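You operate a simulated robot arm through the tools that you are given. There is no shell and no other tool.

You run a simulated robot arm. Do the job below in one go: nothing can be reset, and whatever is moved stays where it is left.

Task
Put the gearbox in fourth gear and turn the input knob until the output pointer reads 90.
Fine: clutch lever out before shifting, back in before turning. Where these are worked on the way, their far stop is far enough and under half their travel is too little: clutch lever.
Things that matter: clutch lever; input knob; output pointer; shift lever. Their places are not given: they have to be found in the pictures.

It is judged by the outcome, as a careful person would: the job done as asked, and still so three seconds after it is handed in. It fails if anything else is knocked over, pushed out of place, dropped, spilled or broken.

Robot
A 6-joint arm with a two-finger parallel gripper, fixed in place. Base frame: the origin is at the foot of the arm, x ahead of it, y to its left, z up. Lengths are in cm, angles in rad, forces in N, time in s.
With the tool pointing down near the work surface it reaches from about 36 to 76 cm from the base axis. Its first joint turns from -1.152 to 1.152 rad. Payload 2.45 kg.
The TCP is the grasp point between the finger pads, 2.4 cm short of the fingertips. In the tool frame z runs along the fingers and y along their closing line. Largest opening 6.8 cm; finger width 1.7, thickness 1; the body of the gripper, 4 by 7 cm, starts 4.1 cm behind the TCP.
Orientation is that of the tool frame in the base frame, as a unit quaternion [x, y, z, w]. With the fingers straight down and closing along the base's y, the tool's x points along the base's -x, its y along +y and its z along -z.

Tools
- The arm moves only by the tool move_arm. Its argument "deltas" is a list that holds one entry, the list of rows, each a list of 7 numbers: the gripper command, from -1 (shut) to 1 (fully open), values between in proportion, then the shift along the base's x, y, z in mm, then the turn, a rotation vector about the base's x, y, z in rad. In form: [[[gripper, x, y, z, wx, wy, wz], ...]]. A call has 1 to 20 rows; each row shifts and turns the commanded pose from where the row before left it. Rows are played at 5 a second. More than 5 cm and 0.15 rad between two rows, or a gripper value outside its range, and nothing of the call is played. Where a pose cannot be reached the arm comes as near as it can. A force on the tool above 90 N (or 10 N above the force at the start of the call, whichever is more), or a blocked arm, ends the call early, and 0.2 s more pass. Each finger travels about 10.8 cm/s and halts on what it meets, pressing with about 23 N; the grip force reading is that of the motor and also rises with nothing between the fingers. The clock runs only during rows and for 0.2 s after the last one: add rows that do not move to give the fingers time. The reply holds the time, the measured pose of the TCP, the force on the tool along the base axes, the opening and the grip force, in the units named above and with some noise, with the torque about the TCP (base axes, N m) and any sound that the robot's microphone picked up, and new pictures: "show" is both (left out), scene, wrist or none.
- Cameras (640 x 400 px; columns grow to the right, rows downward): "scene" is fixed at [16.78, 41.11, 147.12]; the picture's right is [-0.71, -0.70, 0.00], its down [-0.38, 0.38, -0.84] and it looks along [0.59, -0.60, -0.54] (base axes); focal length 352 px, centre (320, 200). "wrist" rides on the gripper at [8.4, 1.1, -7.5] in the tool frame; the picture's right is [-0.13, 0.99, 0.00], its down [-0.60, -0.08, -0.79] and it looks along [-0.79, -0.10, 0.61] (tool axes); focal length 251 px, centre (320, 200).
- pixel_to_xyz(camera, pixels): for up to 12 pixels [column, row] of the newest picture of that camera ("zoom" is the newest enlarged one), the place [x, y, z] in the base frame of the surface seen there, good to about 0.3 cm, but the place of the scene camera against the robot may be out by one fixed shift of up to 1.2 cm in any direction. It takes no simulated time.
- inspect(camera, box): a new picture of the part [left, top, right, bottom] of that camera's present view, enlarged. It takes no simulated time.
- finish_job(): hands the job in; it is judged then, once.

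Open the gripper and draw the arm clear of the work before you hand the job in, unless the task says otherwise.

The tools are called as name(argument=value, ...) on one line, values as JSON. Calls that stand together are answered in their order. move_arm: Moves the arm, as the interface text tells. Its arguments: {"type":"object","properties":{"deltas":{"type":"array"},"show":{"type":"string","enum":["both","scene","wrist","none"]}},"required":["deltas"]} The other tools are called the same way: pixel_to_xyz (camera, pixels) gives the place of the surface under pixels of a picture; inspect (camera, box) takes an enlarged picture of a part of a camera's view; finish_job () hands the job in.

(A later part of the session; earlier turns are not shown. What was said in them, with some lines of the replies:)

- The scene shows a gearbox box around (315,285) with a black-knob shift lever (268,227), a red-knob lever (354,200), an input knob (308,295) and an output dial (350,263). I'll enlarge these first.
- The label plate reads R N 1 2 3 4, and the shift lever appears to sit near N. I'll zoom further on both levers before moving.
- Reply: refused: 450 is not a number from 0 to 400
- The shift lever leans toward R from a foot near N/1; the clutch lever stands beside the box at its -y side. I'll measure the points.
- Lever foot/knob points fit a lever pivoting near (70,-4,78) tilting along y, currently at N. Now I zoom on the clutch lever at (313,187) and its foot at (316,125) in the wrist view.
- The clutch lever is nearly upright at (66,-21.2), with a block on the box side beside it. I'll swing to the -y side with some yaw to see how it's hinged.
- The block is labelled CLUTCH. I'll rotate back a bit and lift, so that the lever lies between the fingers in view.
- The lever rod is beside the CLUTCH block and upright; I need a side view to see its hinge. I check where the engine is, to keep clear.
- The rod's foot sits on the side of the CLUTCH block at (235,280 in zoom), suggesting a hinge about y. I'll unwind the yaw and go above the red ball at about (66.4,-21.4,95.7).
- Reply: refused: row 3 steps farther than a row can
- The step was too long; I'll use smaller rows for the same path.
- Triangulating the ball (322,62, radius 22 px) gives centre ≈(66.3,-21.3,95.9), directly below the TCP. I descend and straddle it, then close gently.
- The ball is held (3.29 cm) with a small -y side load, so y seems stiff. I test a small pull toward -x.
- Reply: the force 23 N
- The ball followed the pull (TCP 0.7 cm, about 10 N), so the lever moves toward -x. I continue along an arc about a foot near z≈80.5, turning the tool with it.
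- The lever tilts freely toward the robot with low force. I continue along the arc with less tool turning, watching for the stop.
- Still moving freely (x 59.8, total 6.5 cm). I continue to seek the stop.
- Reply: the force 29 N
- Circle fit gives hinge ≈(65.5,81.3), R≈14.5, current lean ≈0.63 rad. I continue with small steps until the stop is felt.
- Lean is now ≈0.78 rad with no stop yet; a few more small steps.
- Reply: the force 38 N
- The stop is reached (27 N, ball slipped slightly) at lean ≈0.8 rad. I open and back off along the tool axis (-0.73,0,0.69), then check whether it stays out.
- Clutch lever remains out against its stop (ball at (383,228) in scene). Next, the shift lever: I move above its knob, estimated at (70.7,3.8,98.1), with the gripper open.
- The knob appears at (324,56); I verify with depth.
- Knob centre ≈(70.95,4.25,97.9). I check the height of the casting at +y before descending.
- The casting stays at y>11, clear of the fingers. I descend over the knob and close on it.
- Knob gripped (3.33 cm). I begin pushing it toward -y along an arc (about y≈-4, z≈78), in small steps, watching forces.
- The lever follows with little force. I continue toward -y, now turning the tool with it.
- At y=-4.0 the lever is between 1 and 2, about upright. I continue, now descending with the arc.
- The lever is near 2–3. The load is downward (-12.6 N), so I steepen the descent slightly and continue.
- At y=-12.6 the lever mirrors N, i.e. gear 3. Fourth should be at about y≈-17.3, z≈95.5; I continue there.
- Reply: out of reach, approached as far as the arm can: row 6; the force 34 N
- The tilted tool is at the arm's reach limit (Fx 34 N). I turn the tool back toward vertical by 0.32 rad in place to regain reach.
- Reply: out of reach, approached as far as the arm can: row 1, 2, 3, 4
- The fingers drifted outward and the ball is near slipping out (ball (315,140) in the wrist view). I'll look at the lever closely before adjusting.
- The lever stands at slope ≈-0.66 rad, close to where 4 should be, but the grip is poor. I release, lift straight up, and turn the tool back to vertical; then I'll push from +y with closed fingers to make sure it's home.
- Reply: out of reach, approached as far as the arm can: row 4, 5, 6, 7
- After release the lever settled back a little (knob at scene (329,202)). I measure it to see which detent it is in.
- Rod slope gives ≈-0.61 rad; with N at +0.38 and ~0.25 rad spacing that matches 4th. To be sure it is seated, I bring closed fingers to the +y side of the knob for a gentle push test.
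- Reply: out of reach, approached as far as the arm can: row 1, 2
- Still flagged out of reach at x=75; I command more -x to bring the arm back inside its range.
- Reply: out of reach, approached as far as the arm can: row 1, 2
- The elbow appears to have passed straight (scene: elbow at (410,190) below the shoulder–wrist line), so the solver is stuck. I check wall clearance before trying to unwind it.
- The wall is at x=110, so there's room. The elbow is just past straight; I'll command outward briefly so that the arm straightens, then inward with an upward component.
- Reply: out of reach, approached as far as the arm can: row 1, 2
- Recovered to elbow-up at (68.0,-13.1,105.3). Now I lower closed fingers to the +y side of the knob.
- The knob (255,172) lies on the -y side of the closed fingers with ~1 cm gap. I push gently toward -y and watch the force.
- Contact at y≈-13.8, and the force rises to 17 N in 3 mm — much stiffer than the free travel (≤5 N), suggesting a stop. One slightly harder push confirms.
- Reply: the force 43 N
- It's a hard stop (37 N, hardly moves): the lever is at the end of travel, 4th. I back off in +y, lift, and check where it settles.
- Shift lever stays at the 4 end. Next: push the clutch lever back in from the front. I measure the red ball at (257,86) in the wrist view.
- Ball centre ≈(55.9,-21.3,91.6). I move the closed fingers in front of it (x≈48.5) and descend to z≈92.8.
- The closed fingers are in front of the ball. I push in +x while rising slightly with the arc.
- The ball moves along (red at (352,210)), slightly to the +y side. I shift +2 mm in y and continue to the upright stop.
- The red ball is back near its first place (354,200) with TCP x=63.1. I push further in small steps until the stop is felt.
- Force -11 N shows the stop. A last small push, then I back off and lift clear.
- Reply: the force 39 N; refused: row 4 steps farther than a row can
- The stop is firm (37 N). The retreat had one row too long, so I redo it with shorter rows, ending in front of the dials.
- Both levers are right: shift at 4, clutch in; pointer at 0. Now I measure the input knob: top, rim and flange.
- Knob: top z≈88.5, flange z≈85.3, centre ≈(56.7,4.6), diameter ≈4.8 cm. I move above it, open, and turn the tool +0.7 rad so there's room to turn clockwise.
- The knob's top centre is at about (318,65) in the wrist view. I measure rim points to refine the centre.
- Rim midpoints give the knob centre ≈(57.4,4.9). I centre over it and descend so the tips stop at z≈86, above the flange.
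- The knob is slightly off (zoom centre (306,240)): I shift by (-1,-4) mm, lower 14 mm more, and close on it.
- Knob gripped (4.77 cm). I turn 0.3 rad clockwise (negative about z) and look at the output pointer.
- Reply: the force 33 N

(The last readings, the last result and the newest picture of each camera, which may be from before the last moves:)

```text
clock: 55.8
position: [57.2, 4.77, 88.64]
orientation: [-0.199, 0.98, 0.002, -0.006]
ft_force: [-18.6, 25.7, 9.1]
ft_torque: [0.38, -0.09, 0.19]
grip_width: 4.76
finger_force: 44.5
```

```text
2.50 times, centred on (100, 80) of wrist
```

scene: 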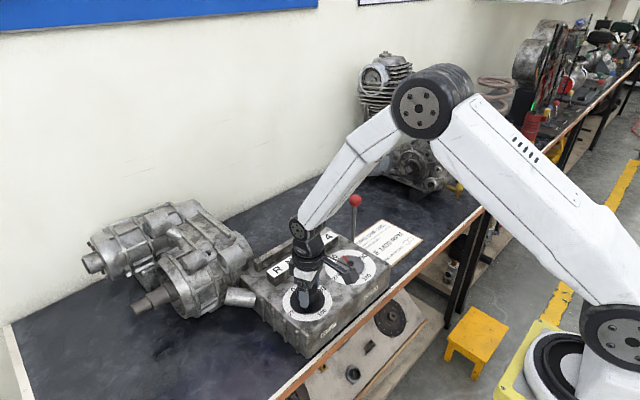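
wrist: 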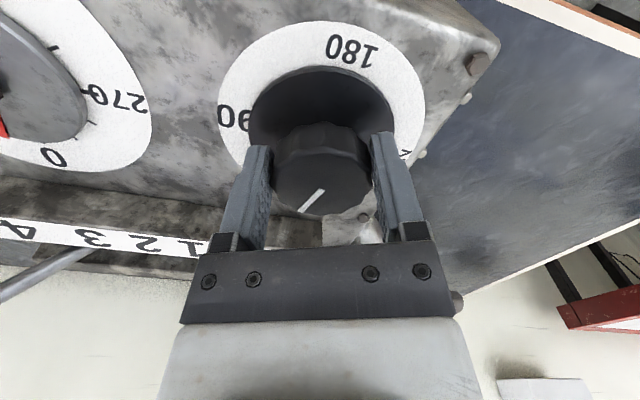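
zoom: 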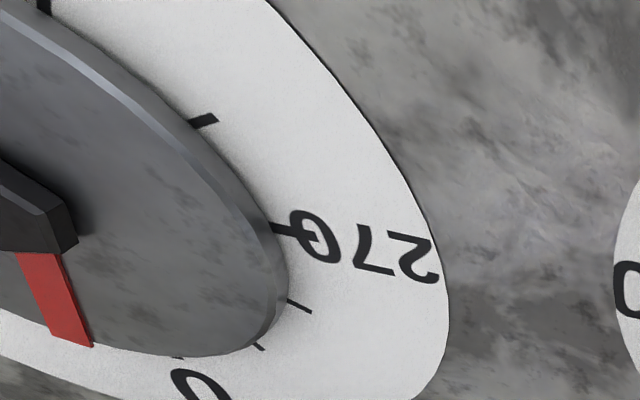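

The pointer moved clockwise to ≈15–16° for 17° of input: same sense, about 1:1. I relieve the side load with a (-3,+4) mm shift and turn a further 0.6 rad.

move_arm(deltas=[[[0.1, -1.5, 2, 0, 0, 0, 0], [0.1, -1.5, 2, 0, 0, 0, -0.1], [0.1, 0, 0, 0, 0, 0, -0.1], [0.1, 0, 0, 0, 0, 0, -0.1], [0.1, 0, 0, 0, 0, 0, 0]]], show="none")

move_arm(deltas=[[[0.1, 0, 0, 0, 0, 0, -0.1], [0.1, 0, 0, 0, 0, 0, -0.1], [0.1, 0, 0, 0, 0, 0, -0.1], [0.1, 0, 0, 0, 0, 0, 0]]], show="both")

inspect(camera="scene", box=[270, 230, 400, 330])

inspect(camera="wrist", box=[200, 60, 440, 240])

```text
clock: 57.0
position: [57.09, 4.95, 88.52]
orientation: [-0.049, 0.999, 0.004, -0.003]
ft_force: [0.5, -1.0, -3.1]
ft_torque: [-0.8, -0.82, -0.01]
grip_width: 4.76
finger_force: 45.3
```

```text
clock: 58.0
position: [57.16, 5.04, 88.56]
orientation: [0.099, 0.995, 0.004, -0.003]
ft_force: [12.9, 20.0, -7.9]
ft_torque: [-0.37, 0.16, 0.13]
grip_width: 4.77
finger_force: 44.7
```

scene: 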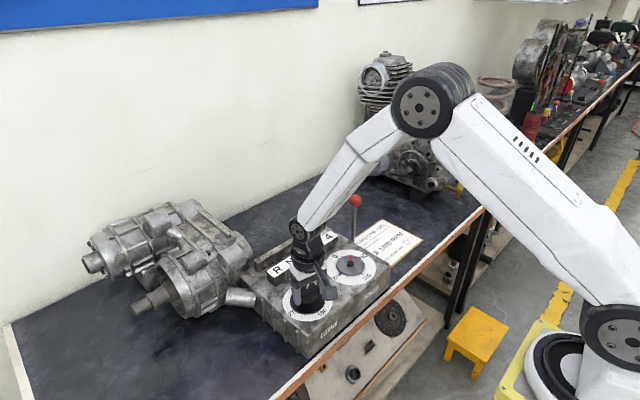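
wrist: 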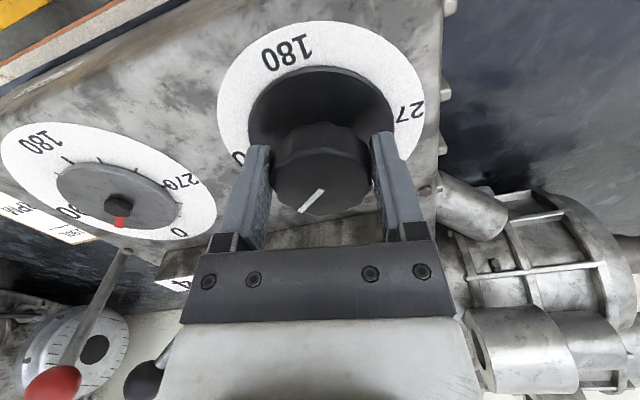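

```text
4.00 times, centred on (335, 280) of scene
```

zoom: 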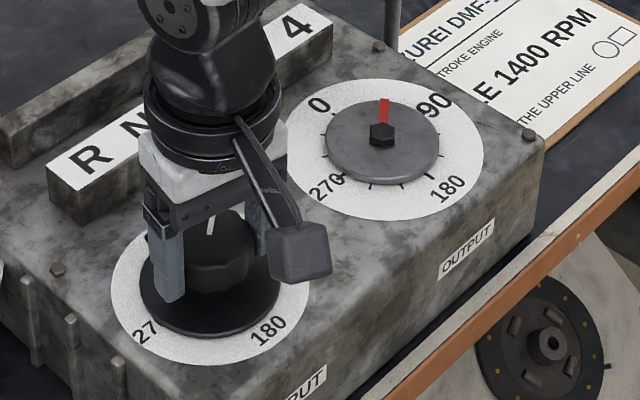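

```text
2.22 times, centred on (320, 150) of wrist
```

zoom: 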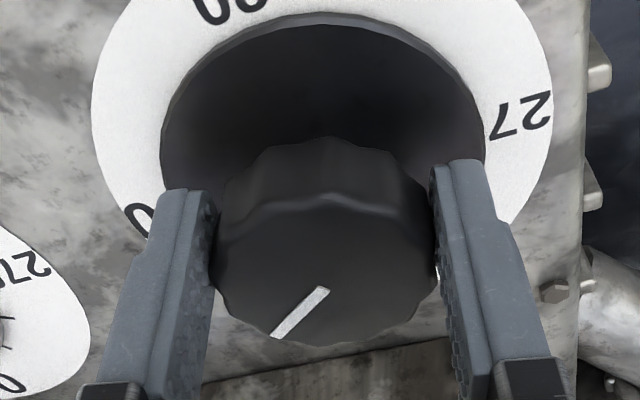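

Pointer ≈48–50° for 51.6° input. I relieve the side load by (+2,+3) mm and continue another 0.5 rad.

move_arm(deltas=[[[0.1, 1, 1.5, 0, 0, 0, -0.1], [0.1, 1, 1.5, 0, 0, 0, -0.1], [0.1, 0, 0, 0, 0, 0, -0.1], [0.1, 0, 0, 0, 0, 0, -0.1], [0.1, 0, 0, 0, 0, 0, -0.1], [0.1, 0, 0, 0, 0, 0, 0]]], show="both")

inspect(camera="scene", box=[310, 230, 400, 300])

inspect(camera="wrist", box=[0, 100, 200, 260])

```text
clock: 59.4
position: [57.28, 5.3, 88.52]
orientation: [0.344, 0.939, 0.005, -0.002]
ft_force: [14.3, 25.7, -11.9]
ft_torque: [0.39, 1.13, 0.19]
grip_width: 4.76
finger_force: 45.1
```

scene: 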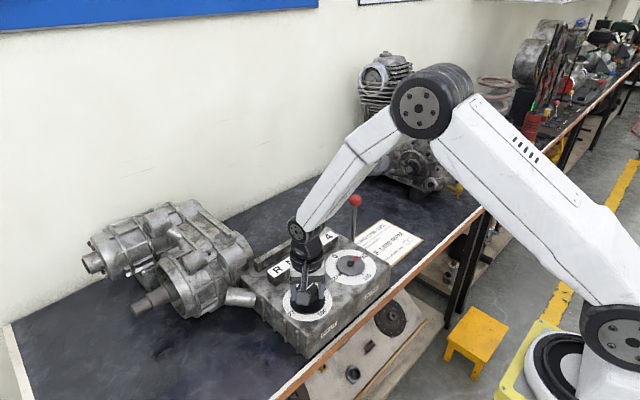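
wrist: 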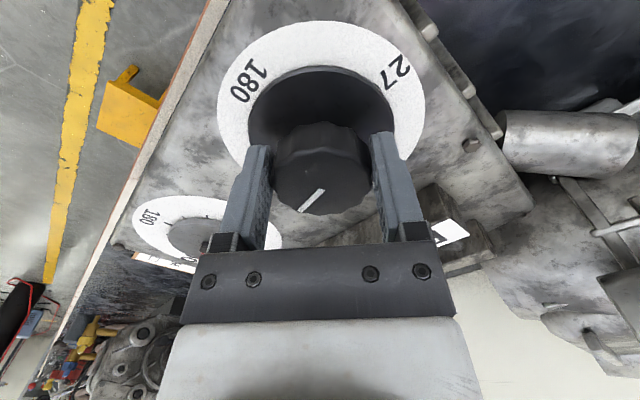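

```text
5.71 times, centred on (355, 265) of scene
```

zoom: 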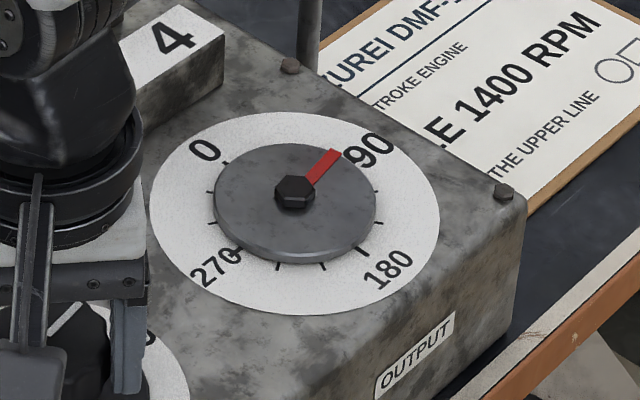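

```text
2.50 times, centred on (100, 180) of wrist
```

zoom: 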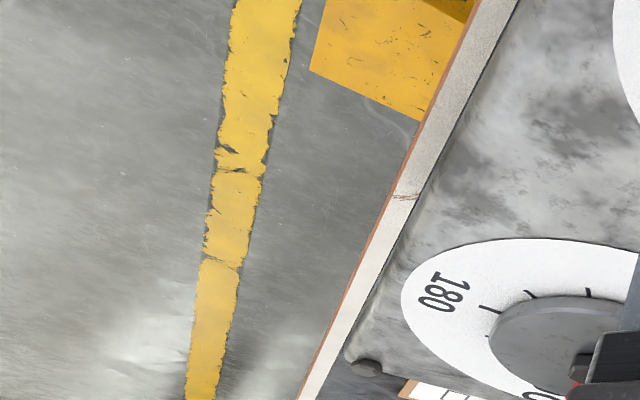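

Pointer is at roughly 74–78°. I measure pointer direction in 3D from the zoomed scene picture.

inspect(camera="scene", box=[330, 245, 375, 275])

```text
13.33 times, centred on (352, 260) of scene
```

zoom: 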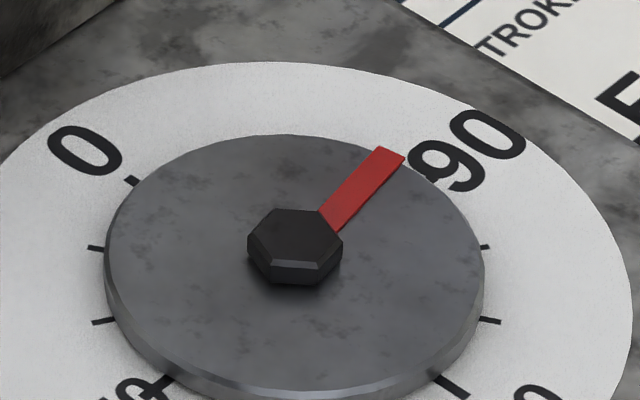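

The pointer reads ≈79.5–80° after 80.3° of input, so the ratio is 1:1. I turn 0.165 rad more and re-measure.

move_arm(deltas=[[[0.1, 0, 0, 0, 0, 0, -0.055], [0.1, 0, 0, 0, 0, 0, -0.055], [0.1, 0, 0, 0, 0, 0, -0.055], [0.1, 0, 0, 0, 0, 0, 0], [0.1, 0, 0, 0, 0, 0, 0]]], show="scene")

inspect(camera="scene", box=[330, 245, 375, 275])

```text
clock: 60.6
position: [57.29, 5.44, 88.45]
orientation: [0.419, 0.908, 0.005, -0.002]
ft_force: [20.9, 30.9, -22.7]
ft_torque: [-0.25, 0.7, 0.21]
grip_width: 4.76
finger_force: 44.9
```

scene: 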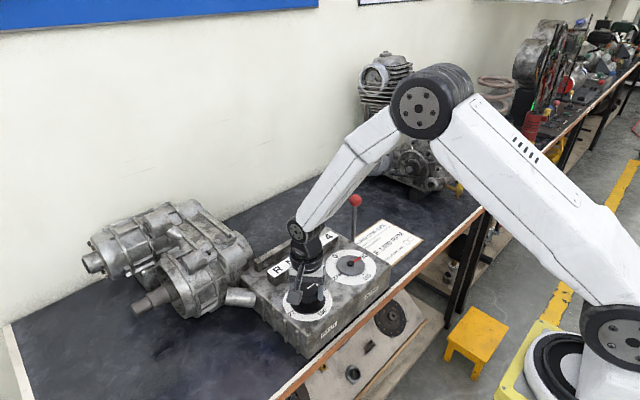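

```text
13.33 times, centred on (352, 260) of scene
```

zoom: 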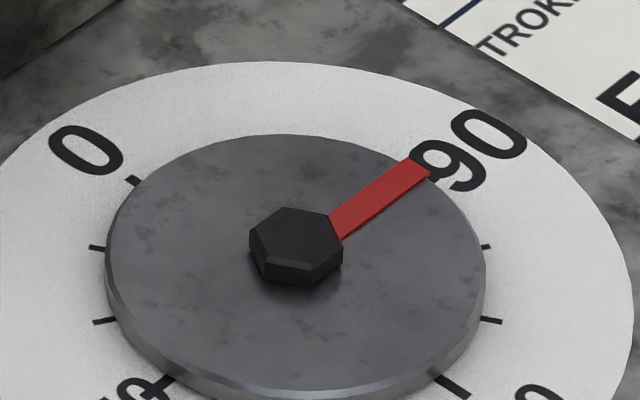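

The pointer's centreline now computes to ≈89.5–90°. I open the gripper, wait, and lift straight up, then check again.

move_arm(deltas=[[[0.1, 1.5, 2, 0, 0, 0, 0], [0.1, 1.5, 2, 0, 0, 0, 0], [0.1, 0, 0, 0, 0, 0, 0]]], show="none")

move_arm(deltas=[[[0.6, 0, 0, 0, 0, 0, 0], [1, 0, 0, 0, 0, 0, 0], [1, 0, 0, 0, 0, 0, 0], [1, 0, 0, 20, 0, 0, 0], [1, 0, 0, 30, 0, 0, 0], [1, 0, 0, 40, 0, 0, 0], [1, 0, 0, 40, 0, 0, 0.1], [1, -10, 0, 30, 0, 0, 0.1], [1, -30, 0, 30, 0, 0, 0.1], [1, -40, 0, 0, 0, 0, 0.1], [1, -40, 0, 0, 0, 0, 0.1], [1, 0, -40, 0, 0, 0, 0.1], [1, 0, -40, 0, 0, 0, 0.1], [1, 0, 0, 0, 0, 0, 0.1], [1, 0, 0, 0, 0, 0, 0]]], show="both")

inspect(camera="scene", box=[330, 245, 375, 275])

inspect(camera="scene", box=[240, 180, 440, 340])

```text
clock: 61.4
position: [57.28, 5.45, 88.53]
orientation: [0.42, 0.907, 0.003, -0.004]
ft_force: [-7.0, -1.6, -2.0]
ft_torque: [-0.9, -0.59, -0.02]
grip_width: 4.74
finger_force: 44.6
```

```text
clock: 64.6
position: [45.46, -2.49, 107.5]
orientation: [0.033, 0.999, 0.003, -0.003]
ft_force: [-0.4, -0.9, 0.3]
ft_torque: [0.03, 0.02, 0.01]
grip_width: 6.79
finger_force: 0.1
```

scene: 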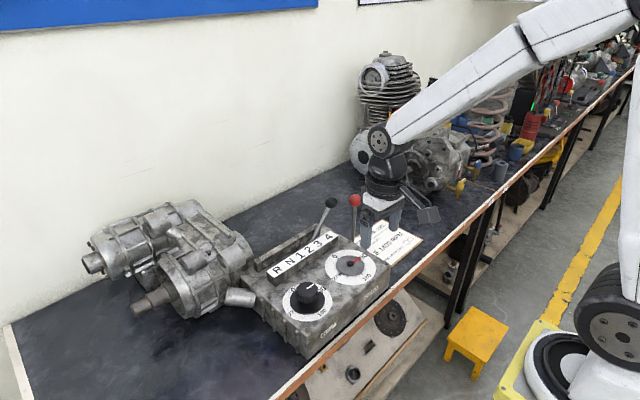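
wrist: 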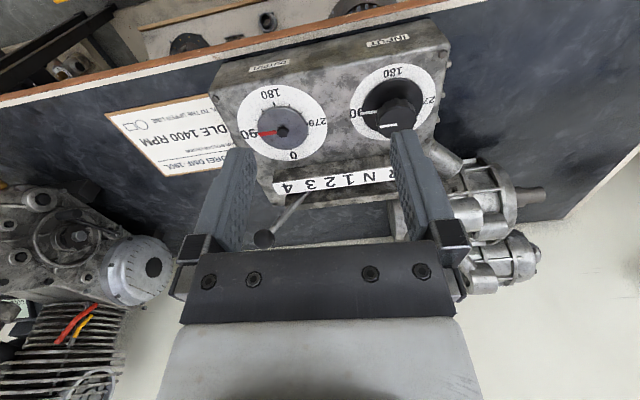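

```text
13.33 times, centred on (352, 260) of scene
```

zoom: 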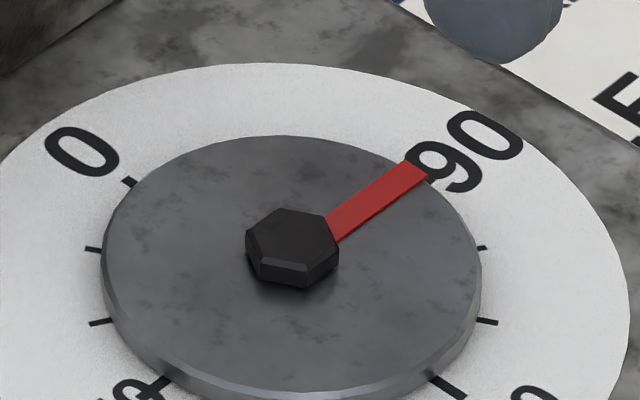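

```text
2.50 times, centred on (340, 260) of scene
```

zoom: 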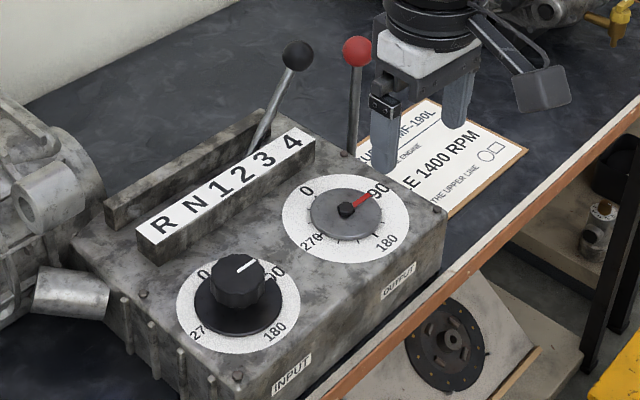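

After release the pointer still computes to ≈90°. I cross-check with the wrist view of the output dial at (283,130).

inspect(camera="wrist", box=[230, 80, 340, 170])

pixel_to_xyz(camera="wrist", pixels=[[283, 131], [262, 133], [268, 133], [383, 126], [396, 126]])

```text
4.44 times, centred on (285, 125) of wrist
```

zoom: 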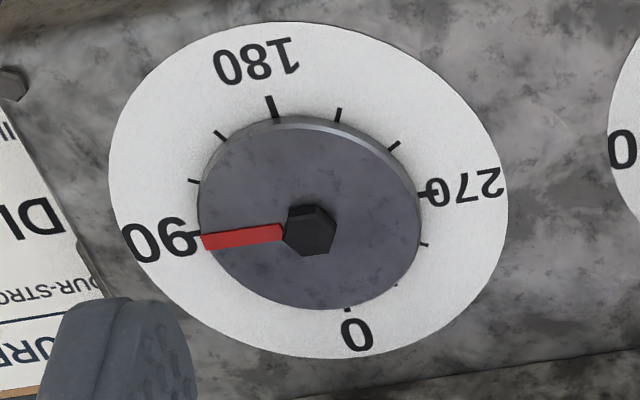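

```text
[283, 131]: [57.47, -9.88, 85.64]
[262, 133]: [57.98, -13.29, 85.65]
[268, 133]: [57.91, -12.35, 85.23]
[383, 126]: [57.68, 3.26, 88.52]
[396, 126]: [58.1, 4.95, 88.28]
```

The scene suggests 90°, but the wrist view hints at slightly more. I bring the wrist camera closer to the dial for a precise reading.

move_arm(deltas=[[[1, 0, -35, -20, 0, 0, 0.066], [1, 0, -40, -25, 0, 0, 0], [1, 0, -4, -25, 0, 0, 0], [1, 0, 0, 0, 0, 0, 0]]], show="wrist")

inspect(camera="wrist", box=[260, 60, 400, 160])

```text
clock: 65.6
position: [45.53, -10.38, 100.64]
orientation: [-0.001, 1.0, 0.003, -0.003]
ft_force: [0.2, 0.4, -1.1]
ft_torque: [0.0, -0.01, 0.02]
grip_width: 6.79
finger_force: 0.1
```

wrist: 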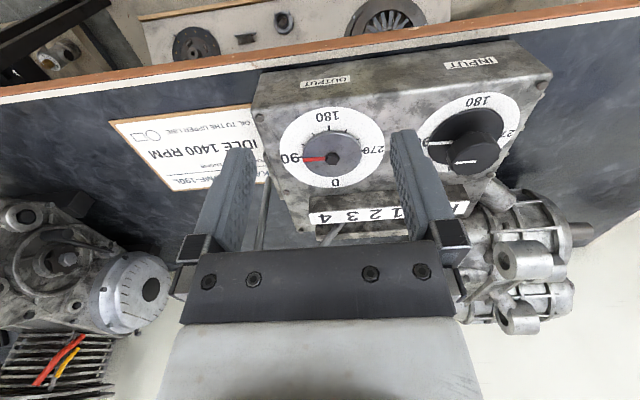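

```text
4.00 times, centred on (330, 110) of wrist
```

zoom: 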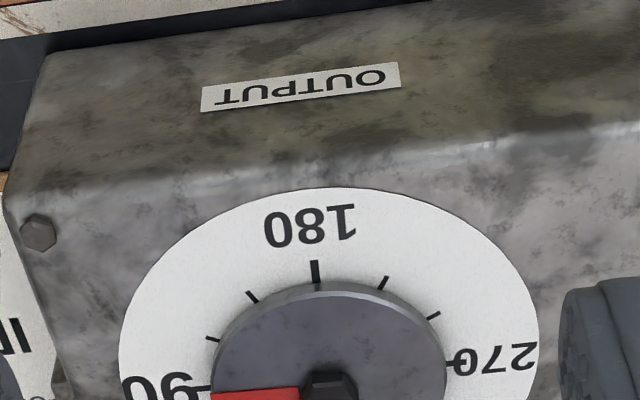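

Zooming on the dial itself, now around (332,155).

inspect(camera="wrist", box=[280, 110, 390, 190])

inspect(camera="wrist", box=[295, 140, 345, 172])

```text
5.00 times, centred on (335, 150) of wrist
```

zoom: 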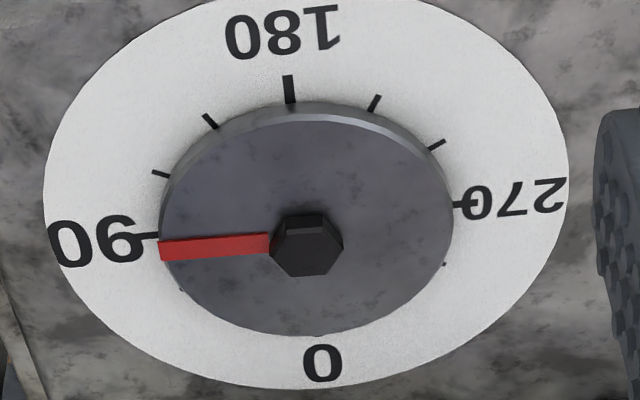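

```text
12.50 times, centred on (320, 156) of wrist
```

zoom: 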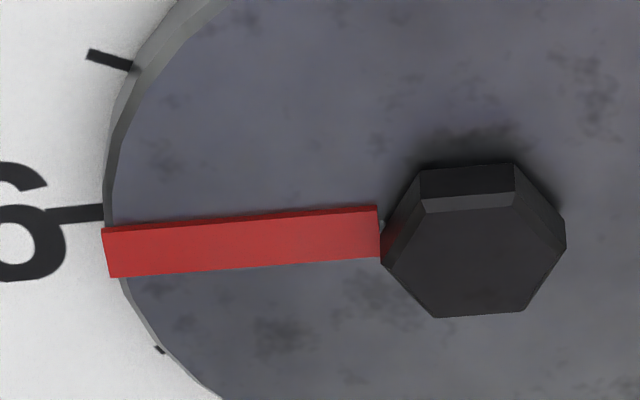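

Against the dial's own ticks the pointer reads about 90.5–91.4°, right on the 90 mark and stable after release. I draw the arm up and back, and take a last look.

move_arm(deltas=[[[1, 0, 0, 40, 0, 0, 0], [1, 0, 0, 45, 0, 0, 0], [1, 0, -20, 45, 0, 0, 0], [1, 0, -20, 45, 0, 0, 0], [1, 0, 0, 0, 0, 0, 0], [1, 0, 0, 0, 0, 0, 0]]], show="both")

inspect(camera="scene", box=[240, 180, 440, 340])

inspect(camera="scene", box=[330, 245, 375, 275])

```text
clock: 67.0
position: [45.17, -14.09, 118.14]
orientation: [0.001, 1.0, 0.004, -0.004]
ft_force: [-0.6, 0.3, -0.2]
ft_torque: [0.04, 0.0, -0.01]
grip_width: 6.81
finger_force: 0.0
```

scene: 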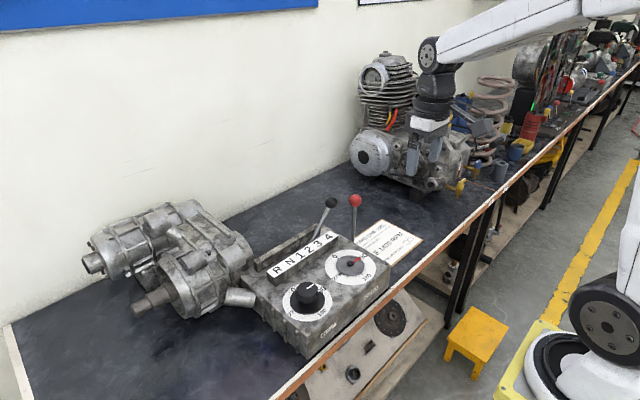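
wrist: 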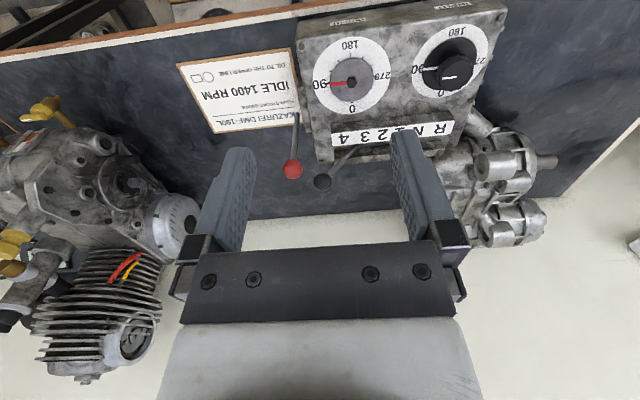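

```text
2.50 times, centred on (340, 260) of scene
```

zoom: 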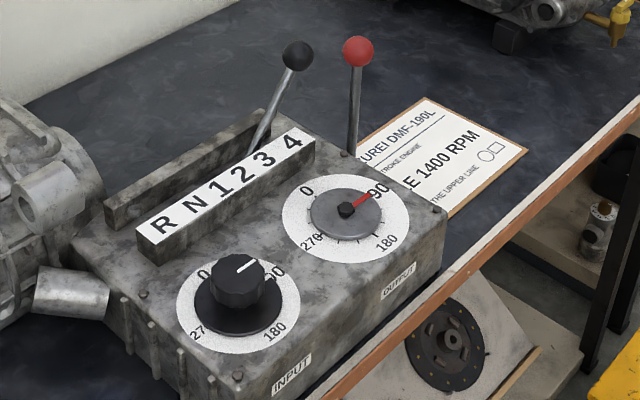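

```text
13.33 times, centred on (352, 260) of scene
```

zoom: 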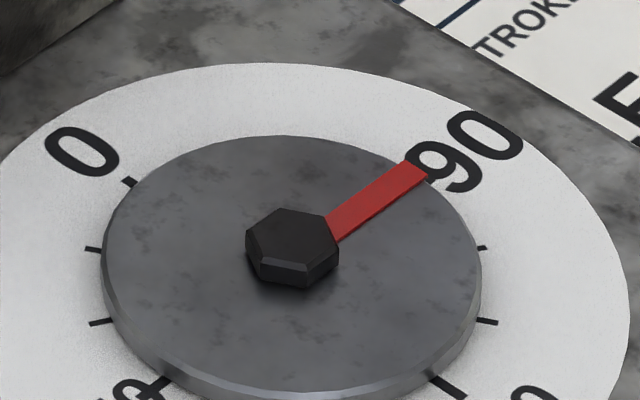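

Final view: shift lever at the 4 end, clutch lever upright (in) at (355,200), pointer on 90, gripper open and the arm clear. I hand the job in.

finish_job()

```text
The job is handed in.
```

I put the gearbox in fourth and turned the input knob until the output pointer sat on 90. The job is handed in, but I haven't seen the verdict.

- **Clutch:** I pulled the lever out to its far stop before shifting. I pushed it back in to its stop before turning the knob.
- **Gear:** The shift lever is hard against its end stop on the 4 side. It settled back slightly on release, to about where I worked out fourth should be.
- **Pointer:** It reads between about 89.5° and 91.5°, depending on which camera I measure from. It held there after I let go of the knob. I left it rather than risk disturbing it with another grip.

While shifting, the arm overstretched and briefly got stuck. I released the shift knob, freed the arm, then finished the shift by pushing the knob with closed fingers.

I saw nothing else knocked over or moved. The arm is clear of the work with the gripper open.
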